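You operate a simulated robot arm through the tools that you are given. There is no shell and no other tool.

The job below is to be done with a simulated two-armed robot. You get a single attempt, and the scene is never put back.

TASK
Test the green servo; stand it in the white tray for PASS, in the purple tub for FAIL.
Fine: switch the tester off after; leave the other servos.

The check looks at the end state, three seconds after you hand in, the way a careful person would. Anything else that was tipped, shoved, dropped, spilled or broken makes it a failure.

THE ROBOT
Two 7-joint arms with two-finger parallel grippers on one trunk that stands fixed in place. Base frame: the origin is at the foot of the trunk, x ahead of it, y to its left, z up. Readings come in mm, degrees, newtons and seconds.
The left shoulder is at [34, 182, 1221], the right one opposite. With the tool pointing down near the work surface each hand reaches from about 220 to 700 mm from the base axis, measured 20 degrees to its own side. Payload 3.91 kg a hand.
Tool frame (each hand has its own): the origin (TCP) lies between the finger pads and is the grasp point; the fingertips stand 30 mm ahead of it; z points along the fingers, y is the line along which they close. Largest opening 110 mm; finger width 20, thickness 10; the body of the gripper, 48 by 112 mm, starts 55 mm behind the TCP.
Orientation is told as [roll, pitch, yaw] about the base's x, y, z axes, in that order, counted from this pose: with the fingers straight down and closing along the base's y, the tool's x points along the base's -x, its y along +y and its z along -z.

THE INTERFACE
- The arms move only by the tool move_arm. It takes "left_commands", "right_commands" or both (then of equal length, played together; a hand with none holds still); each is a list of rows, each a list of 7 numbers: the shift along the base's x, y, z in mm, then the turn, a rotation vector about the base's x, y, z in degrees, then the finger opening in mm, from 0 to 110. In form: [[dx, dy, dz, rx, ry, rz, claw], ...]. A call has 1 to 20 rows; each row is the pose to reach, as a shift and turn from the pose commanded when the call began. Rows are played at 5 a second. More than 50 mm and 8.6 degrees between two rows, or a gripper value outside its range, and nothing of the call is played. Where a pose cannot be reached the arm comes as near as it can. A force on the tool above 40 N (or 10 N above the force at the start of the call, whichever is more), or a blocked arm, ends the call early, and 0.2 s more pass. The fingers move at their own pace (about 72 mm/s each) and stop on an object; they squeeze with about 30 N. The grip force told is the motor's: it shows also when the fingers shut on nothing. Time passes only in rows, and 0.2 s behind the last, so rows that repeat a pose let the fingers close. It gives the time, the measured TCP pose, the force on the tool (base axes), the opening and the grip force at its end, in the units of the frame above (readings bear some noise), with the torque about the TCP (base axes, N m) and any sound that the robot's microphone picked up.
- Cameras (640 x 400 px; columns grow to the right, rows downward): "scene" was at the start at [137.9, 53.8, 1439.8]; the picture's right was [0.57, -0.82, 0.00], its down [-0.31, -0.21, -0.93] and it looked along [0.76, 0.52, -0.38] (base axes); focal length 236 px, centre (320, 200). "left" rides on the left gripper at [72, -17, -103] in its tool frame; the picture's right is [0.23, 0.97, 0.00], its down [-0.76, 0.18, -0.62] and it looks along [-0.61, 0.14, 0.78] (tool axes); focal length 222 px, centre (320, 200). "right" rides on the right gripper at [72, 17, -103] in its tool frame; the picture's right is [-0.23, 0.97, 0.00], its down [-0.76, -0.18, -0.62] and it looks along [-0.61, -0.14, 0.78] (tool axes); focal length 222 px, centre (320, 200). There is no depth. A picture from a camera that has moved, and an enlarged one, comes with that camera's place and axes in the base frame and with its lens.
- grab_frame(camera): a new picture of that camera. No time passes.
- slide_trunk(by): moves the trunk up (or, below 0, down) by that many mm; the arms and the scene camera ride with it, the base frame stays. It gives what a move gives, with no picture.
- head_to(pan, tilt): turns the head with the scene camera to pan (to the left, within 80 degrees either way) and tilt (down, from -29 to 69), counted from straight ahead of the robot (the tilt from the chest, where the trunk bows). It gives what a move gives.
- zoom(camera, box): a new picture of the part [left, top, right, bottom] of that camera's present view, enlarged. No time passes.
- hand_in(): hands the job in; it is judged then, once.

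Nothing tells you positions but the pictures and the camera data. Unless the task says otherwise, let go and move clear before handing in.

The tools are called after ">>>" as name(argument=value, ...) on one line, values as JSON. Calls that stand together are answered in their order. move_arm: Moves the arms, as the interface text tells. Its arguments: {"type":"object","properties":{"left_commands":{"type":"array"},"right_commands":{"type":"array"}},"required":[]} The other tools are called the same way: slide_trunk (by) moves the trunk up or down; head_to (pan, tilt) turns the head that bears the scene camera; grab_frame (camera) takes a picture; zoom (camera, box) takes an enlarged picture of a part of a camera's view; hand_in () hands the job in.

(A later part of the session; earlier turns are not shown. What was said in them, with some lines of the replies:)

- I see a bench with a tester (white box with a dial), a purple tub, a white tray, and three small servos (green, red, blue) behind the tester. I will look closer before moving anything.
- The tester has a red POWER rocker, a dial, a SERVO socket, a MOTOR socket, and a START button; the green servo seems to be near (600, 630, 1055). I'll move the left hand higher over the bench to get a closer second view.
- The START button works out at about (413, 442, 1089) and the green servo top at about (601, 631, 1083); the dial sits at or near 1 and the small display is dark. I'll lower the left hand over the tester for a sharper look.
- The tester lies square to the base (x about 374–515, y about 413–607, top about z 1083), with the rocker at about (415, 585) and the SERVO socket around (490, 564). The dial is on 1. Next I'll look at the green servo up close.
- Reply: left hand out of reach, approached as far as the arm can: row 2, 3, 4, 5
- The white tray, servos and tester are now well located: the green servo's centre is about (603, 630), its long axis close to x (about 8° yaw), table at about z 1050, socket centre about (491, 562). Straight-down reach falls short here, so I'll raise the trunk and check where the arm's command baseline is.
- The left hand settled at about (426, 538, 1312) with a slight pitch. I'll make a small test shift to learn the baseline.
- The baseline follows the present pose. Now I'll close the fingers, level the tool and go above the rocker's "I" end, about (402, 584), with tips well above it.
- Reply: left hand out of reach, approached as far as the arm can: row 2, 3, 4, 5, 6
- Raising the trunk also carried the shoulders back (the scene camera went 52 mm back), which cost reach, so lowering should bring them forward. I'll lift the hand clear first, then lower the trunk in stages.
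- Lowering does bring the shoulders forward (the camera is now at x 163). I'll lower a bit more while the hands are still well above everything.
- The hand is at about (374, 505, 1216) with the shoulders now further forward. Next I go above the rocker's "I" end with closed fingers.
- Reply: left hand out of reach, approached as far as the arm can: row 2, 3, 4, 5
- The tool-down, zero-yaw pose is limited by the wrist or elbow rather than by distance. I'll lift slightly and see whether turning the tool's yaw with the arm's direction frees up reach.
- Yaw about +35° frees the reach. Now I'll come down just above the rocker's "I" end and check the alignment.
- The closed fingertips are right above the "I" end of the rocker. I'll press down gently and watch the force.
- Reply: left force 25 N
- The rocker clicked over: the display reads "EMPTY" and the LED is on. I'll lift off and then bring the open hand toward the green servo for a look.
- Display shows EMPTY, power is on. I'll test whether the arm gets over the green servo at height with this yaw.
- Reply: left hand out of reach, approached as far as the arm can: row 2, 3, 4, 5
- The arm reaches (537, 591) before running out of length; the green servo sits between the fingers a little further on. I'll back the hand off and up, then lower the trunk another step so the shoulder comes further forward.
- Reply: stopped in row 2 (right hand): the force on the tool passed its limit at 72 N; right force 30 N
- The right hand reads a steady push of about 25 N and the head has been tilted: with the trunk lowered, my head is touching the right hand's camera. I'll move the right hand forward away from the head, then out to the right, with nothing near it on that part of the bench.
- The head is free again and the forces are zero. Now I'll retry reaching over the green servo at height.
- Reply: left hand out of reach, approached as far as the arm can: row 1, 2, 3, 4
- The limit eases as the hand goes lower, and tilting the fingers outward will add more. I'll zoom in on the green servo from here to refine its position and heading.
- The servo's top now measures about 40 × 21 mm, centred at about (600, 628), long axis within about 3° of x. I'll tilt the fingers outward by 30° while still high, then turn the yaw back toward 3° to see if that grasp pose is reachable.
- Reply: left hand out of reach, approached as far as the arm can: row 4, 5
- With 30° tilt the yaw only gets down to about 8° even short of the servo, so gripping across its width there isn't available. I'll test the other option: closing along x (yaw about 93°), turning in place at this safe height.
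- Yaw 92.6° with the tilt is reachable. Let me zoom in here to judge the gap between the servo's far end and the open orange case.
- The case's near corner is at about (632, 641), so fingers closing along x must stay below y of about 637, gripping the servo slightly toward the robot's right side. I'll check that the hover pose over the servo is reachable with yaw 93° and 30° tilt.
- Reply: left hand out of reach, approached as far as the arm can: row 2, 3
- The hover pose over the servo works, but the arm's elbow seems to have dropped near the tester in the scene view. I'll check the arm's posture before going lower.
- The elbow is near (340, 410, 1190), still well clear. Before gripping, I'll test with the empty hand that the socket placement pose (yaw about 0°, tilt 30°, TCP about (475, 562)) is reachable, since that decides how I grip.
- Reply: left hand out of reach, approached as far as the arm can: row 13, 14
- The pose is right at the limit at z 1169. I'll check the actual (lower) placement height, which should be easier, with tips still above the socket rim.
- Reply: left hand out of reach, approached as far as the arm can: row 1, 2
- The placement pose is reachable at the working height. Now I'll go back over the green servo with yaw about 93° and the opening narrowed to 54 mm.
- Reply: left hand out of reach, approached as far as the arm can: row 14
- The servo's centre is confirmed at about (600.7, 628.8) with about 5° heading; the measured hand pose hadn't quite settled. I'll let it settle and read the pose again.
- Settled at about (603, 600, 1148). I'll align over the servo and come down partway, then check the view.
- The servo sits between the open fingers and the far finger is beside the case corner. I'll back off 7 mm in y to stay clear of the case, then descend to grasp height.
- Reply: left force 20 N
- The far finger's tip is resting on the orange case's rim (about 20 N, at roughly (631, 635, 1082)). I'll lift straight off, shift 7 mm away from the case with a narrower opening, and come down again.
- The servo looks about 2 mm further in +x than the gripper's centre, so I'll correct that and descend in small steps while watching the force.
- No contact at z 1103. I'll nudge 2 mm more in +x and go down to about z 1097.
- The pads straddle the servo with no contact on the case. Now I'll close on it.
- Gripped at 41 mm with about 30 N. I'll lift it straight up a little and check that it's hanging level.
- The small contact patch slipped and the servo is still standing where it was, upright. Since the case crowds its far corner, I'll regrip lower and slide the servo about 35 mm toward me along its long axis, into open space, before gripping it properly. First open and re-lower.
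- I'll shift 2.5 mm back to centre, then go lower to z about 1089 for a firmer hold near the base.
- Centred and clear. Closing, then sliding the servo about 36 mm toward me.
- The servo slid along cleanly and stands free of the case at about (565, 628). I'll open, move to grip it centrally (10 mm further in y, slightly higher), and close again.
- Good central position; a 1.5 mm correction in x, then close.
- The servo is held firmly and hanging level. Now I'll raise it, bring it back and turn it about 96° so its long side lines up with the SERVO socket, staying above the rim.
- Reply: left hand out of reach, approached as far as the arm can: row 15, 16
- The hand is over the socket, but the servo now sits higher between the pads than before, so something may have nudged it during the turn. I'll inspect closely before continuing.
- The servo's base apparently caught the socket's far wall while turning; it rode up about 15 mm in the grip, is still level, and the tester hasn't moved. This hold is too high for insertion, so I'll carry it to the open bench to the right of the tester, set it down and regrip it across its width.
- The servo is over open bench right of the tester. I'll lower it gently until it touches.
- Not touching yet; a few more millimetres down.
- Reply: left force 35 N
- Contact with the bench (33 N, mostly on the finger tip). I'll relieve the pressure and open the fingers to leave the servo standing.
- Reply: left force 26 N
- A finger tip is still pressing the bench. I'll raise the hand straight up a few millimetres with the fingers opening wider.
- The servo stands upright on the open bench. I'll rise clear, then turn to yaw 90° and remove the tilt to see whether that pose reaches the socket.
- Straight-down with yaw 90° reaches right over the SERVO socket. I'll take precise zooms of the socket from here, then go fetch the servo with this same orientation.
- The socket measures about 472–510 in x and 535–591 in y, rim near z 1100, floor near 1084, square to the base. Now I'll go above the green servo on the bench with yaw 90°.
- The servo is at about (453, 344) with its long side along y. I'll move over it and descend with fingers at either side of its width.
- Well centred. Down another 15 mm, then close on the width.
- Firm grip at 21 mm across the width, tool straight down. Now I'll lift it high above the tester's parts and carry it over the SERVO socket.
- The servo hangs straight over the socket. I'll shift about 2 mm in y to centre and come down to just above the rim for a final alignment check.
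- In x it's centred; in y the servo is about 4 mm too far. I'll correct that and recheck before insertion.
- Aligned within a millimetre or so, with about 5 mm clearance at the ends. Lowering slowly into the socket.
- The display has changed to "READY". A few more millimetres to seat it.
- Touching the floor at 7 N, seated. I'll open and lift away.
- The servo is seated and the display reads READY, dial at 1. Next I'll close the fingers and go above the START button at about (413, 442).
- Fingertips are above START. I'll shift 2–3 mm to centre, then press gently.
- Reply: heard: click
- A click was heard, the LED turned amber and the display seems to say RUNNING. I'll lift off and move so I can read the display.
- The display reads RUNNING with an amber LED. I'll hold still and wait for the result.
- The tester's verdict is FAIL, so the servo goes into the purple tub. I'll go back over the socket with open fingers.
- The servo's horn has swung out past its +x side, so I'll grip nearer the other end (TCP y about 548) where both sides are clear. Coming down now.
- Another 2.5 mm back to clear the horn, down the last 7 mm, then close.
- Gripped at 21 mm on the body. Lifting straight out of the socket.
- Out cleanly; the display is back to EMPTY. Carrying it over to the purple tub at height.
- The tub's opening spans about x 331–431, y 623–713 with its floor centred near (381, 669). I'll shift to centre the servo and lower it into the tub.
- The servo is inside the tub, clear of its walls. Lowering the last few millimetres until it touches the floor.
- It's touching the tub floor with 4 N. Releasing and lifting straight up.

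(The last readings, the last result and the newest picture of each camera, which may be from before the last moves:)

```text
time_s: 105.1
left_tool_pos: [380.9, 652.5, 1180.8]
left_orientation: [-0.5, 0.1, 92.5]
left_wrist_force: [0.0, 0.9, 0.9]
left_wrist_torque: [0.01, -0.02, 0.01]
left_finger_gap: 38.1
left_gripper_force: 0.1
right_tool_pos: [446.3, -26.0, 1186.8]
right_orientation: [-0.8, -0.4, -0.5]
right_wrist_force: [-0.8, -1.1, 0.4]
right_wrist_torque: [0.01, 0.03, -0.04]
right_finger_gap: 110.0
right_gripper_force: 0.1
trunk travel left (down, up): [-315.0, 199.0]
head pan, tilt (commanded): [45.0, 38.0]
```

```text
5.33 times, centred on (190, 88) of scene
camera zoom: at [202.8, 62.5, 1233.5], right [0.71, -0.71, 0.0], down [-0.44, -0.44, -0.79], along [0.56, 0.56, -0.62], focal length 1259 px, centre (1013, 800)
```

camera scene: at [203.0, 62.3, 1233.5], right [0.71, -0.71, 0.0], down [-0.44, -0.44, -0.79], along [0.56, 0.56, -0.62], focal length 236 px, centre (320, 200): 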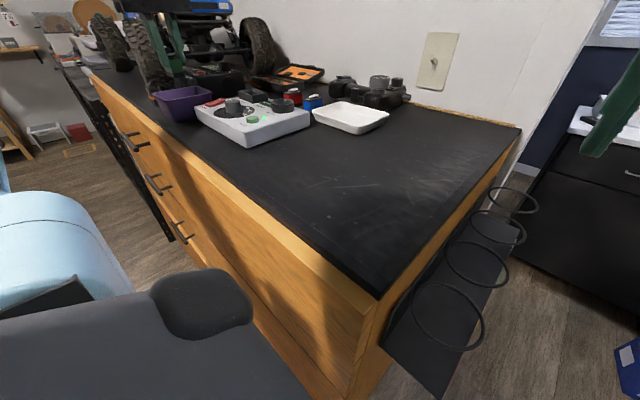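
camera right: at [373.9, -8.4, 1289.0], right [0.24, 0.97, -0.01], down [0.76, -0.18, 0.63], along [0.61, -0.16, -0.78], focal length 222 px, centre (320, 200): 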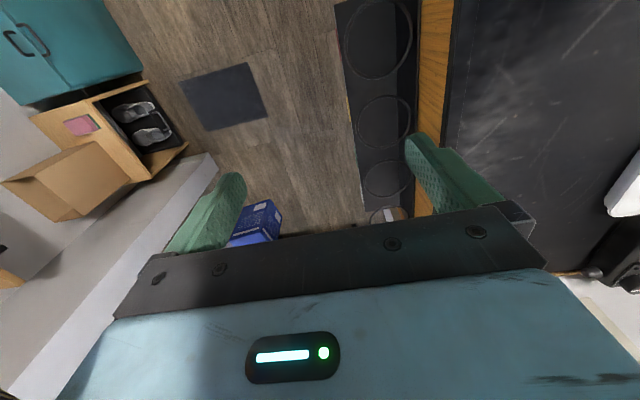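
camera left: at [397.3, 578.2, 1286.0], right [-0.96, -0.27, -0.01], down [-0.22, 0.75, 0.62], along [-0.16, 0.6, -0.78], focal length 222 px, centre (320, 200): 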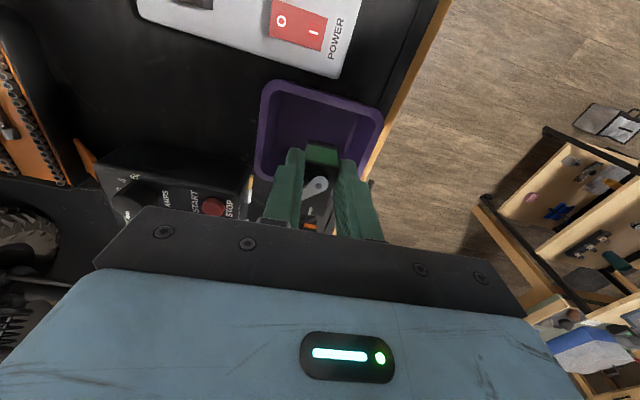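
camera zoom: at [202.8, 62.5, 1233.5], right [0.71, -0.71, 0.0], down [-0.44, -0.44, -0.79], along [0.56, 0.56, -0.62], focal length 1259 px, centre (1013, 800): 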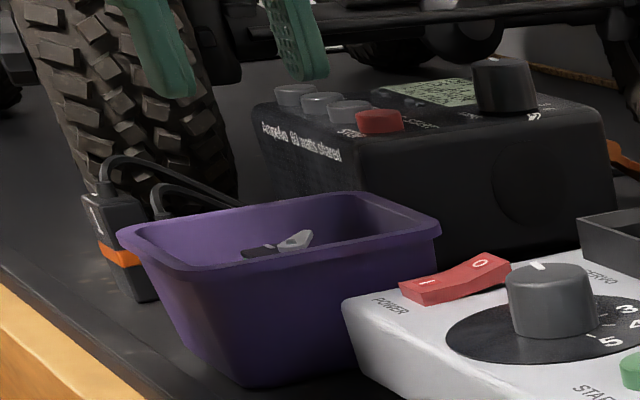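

The green servo stands upright in the purple tub. Last step: switch the tester off. I'll close the fingers and go over the rocker's "O" end at about (428, 584).

>>> move_arm(left_commands=[[12, -18, 0, 0, 0, 0, 20], [28, -42, 0, 0, 0, 0, 0], [47, -68, 0, 0, 0, 0, 0], [47, -68, -20, 0, 0, 0, 0], [47, -68, -44, 0, 0, 0, 0], [47, -68, -44, 0, 0, 0, 0]])

>>> zoom(camera="left", box=[240, 90, 400, 190])

>>> zoom(camera="scene", box=[170, 60, 290, 135])

```text
time_s: 106.5
left_tool_pos: [425.9, 584.5, 1139.2]
left_orientation: [-0.5, 0.2, 92.6]
left_wrist_force: [-0.2, -0.6, 1.4]
left_wrist_torque: [0.01, 0.0, -0.02]
left_finger_gap: 0.0
left_gripper_force: 29.8
right_tool_pos: [445.3, -25.9, 1185.0]
right_orientation: [-0.8, -0.3, -0.4]
right_wrist_force: [-0.3, 0.6, 0.9]
right_wrist_torque: [-0.02, 0.01, -0.05]
right_finger_gap: 110.0
right_gripper_force: 0.0
trunk travel left (down, up): [-315.0, 199.0]
head pan, tilt (commanded): [45.0, 38.0]
```

```text
4.00 times, centred on (320, 140) of left
camera zoom: at [444.7, 514.0, 1242.9], right [-0.96, -0.27, -0.01], down [-0.22, 0.75, 0.62], along [-0.16, 0.6, -0.78], focal length 888 px, centre (320, 440)
```

zoom: 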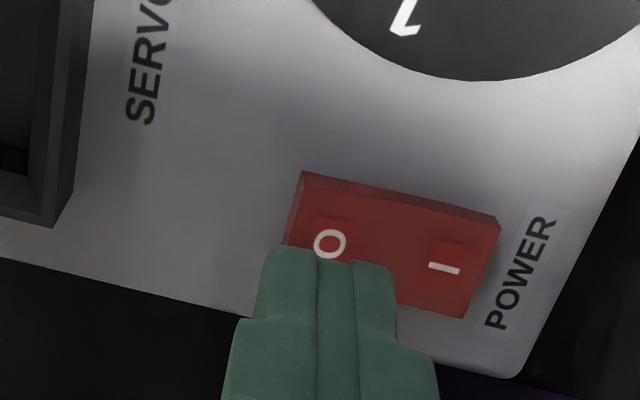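

```text
5.33 times, centred on (230, 98) of scene
camera zoom: at [202.6, 62.3, 1233.5], right [0.71, -0.71, 0.0], down [-0.44, -0.44, -0.79], along [0.56, 0.56, -0.62], focal length 1259 px, centre (800, 747)
```

zoom: 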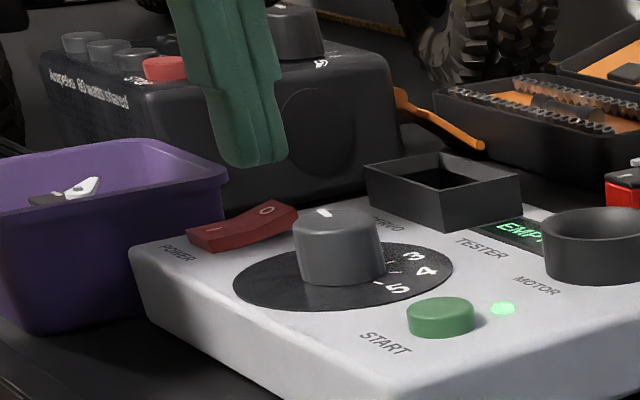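

The fingertips are above the "O" end. Pressing down gently.

>>> move_arm(left_commands=[[2.5, 0, -6, 0, 0, 0, 0], [2.5, 0, -11, 0, 0, 0, 0], [2.5, 0, -14, 0, 0, 0, 0], [2.5, 0, -16, 0, 0, 0, 0], [2.5, 0, -17.5, 0, 0, 0, 0], [2.5, 0, -19, 0, 0, 0, 0], [2.5, 0, -20, 0, 0, 0, 0], [2.5, 0, -21, 0, 0, 0, 0]])

>>> zoom(camera="scene", box=[170, 60, 290, 135])

```text
time_s: 108.3
left_tool_pos: [429.3, 585.0, 1120.2]
left_orientation: [-0.9, 0.0, 92.6]
left_wrist_force: [6.3, 8.0, 15.9]
left_wrist_torque: [0.23, -0.03, -0.05]
left_finger_gap: 0.3
left_gripper_force: 29.2
right_tool_pos: [445.1, -27.1, 1185.3]
right_orientation: [-0.8, -0.4, -0.5]
right_wrist_force: [0.5, -0.4, -0.2]
right_wrist_torque: [0.03, -0.01, 0.01]
right_finger_gap: 109.8
right_gripper_force: 0.1
trunk travel left (down, up): [-315.0, 199.0]
head pan, tilt (commanded): [45.0, 38.0]
```

```text
5.33 times, centred on (230, 98) of scene
camera zoom: at [202.6, 62.0, 1233.7], right [0.71, -0.71, 0.0], down [-0.44, -0.43, -0.79], along [0.56, 0.56, -0.62], focal length 1259 px, centre (800, 747)
```

zoom: 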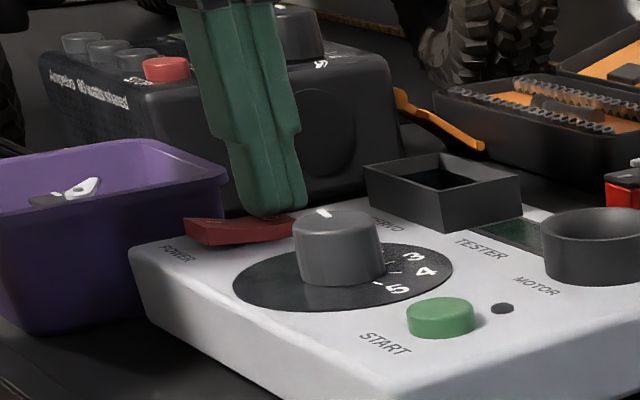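

The display and LED went dark: the tester is off. I'll lift away and then check the whole scene.

>>> move_arm(left_commands=[[0, 0, 10, 0, 0, 0, 0], [0, 0, 35, 0, 0, 0, 0], [0, 0, 70, 0, 0, 0, 0], [-10, -25, 95, 0, 0, 0, 0], [-20, -55, 115, 0, 0, 0, 20], [-30, -85, 130, 0, 0, 0, 20], [-40, -115, 145, 0, 0, 0, 20], [-40, -115, 145, 0, 0, 0, 20]])

>>> grab_frame(camera="scene")

>>> zoom(camera="scene", box=[140, 50, 300, 150])

>>> zoom(camera="scene", box=[250, 50, 410, 150])

>>> grab_frame(camera="left")

```text
time_s: 110.1
left_tool_pos: [387.6, 470.1, 1259.3]
left_orientation: [-0.5, 0.2, 92.6]
left_wrist_force: [-0.1, -0.1, 0.5]
left_wrist_torque: [-0.03, -0.04, 0.0]
left_finger_gap: 19.9
left_gripper_force: 0.1
right_tool_pos: [444.7, -26.1, 1184.9]
right_orientation: [-0.7, -0.3, -0.5]
right_wrist_force: [0.1, 0.3, 0.2]
right_wrist_torque: [-0.03, 0.04, -0.02]
right_finger_gap: 110.2
right_gripper_force: 0.1
trunk travel left (down, up): [-315.0, 199.0]
head pan, tilt (commanded): [45.0, 38.0]
```

```text
taken
camera scene: at [203.1, 62.8, 1233.4], right [0.71, -0.71, 0.0], down [-0.44, -0.44, -0.79], along [0.56, 0.56, -0.62], focal length 236 px, centre (320, 200)
```

scene: 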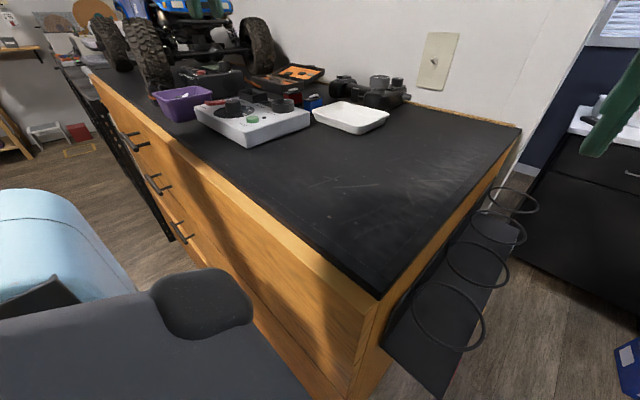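

```text
4.00 times, centred on (220, 100) of scene
camera zoom: at [203.1, 62.8, 1233.4], right [0.71, -0.71, 0.0], down [-0.44, -0.44, -0.79], along [0.56, 0.56, -0.62], focal length 944 px, centre (720, 600)
```

zoom: 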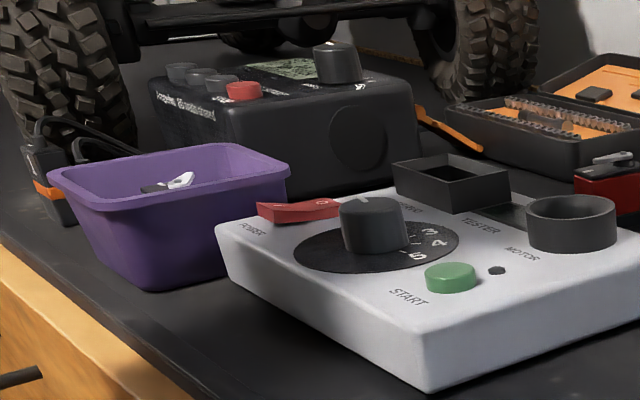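

```text
4.00 times, centred on (330, 100) of scene
camera zoom: at [203.1, 62.8, 1233.4], right [0.71, -0.71, 0.0], down [-0.44, -0.44, -0.79], along [0.56, 0.56, -0.62], focal length 944 px, centre (280, 600)
```

zoom: 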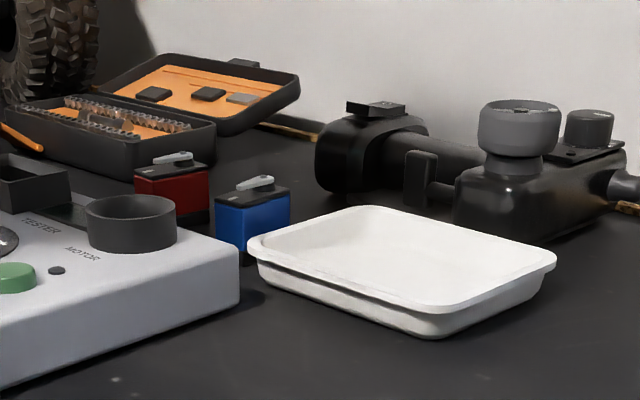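

```text
taken
camera left: at [406.7, 398.2, 1363.0], right [-0.96, -0.27, -0.01], down [-0.22, 0.75, 0.62], along [-0.16, 0.6, -0.78], focal length 222 px, centre (320, 200)
```

left: 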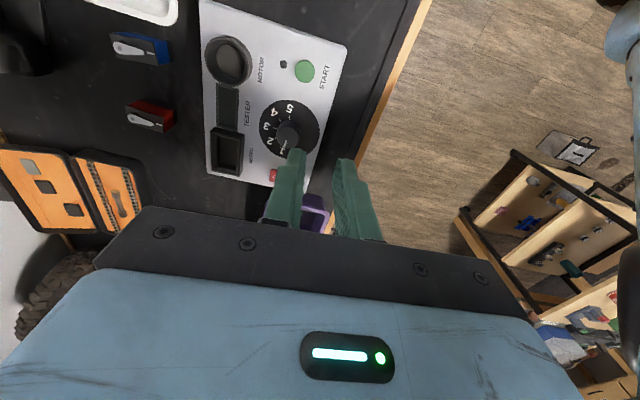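

The scene looks right: the green servo stands in the purple tub (FAIL verdict), the tester is dark with its rocker at O, the red and blue servos, case and tray are where they were, and both hands are clear. Handing in.

>>> hand_in()

```text
The job is handed in.
```

The green servo tested **FAIL** and now stands upright in the purple tub. The tester is switched off: its display and LED are dark and the rocker is at O. The red and blue servos are still where they were, and both hands are clear.

- **Dial setting:** I ran the test with the tester's dial on 1, where I found it. Nothing on the tester said which setting the servo needs.
- **Case contact:** While reaching for the servo, one fingertip pressed on the rim of the orange case with about 20 N. The case doesn't appear to have moved.
- **First pick-up:** The servo slipped from my first grip but stayed standing. I then slid it clear and set it down once on the open bench to get a firmer hold.
- **Carry to the tester:** On the way, the servo shifted in the grip, probably from catching the edge of the socket. The tester did not move.
- **Servo arm:** The servo's arm ended the test swung slightly out to one side.
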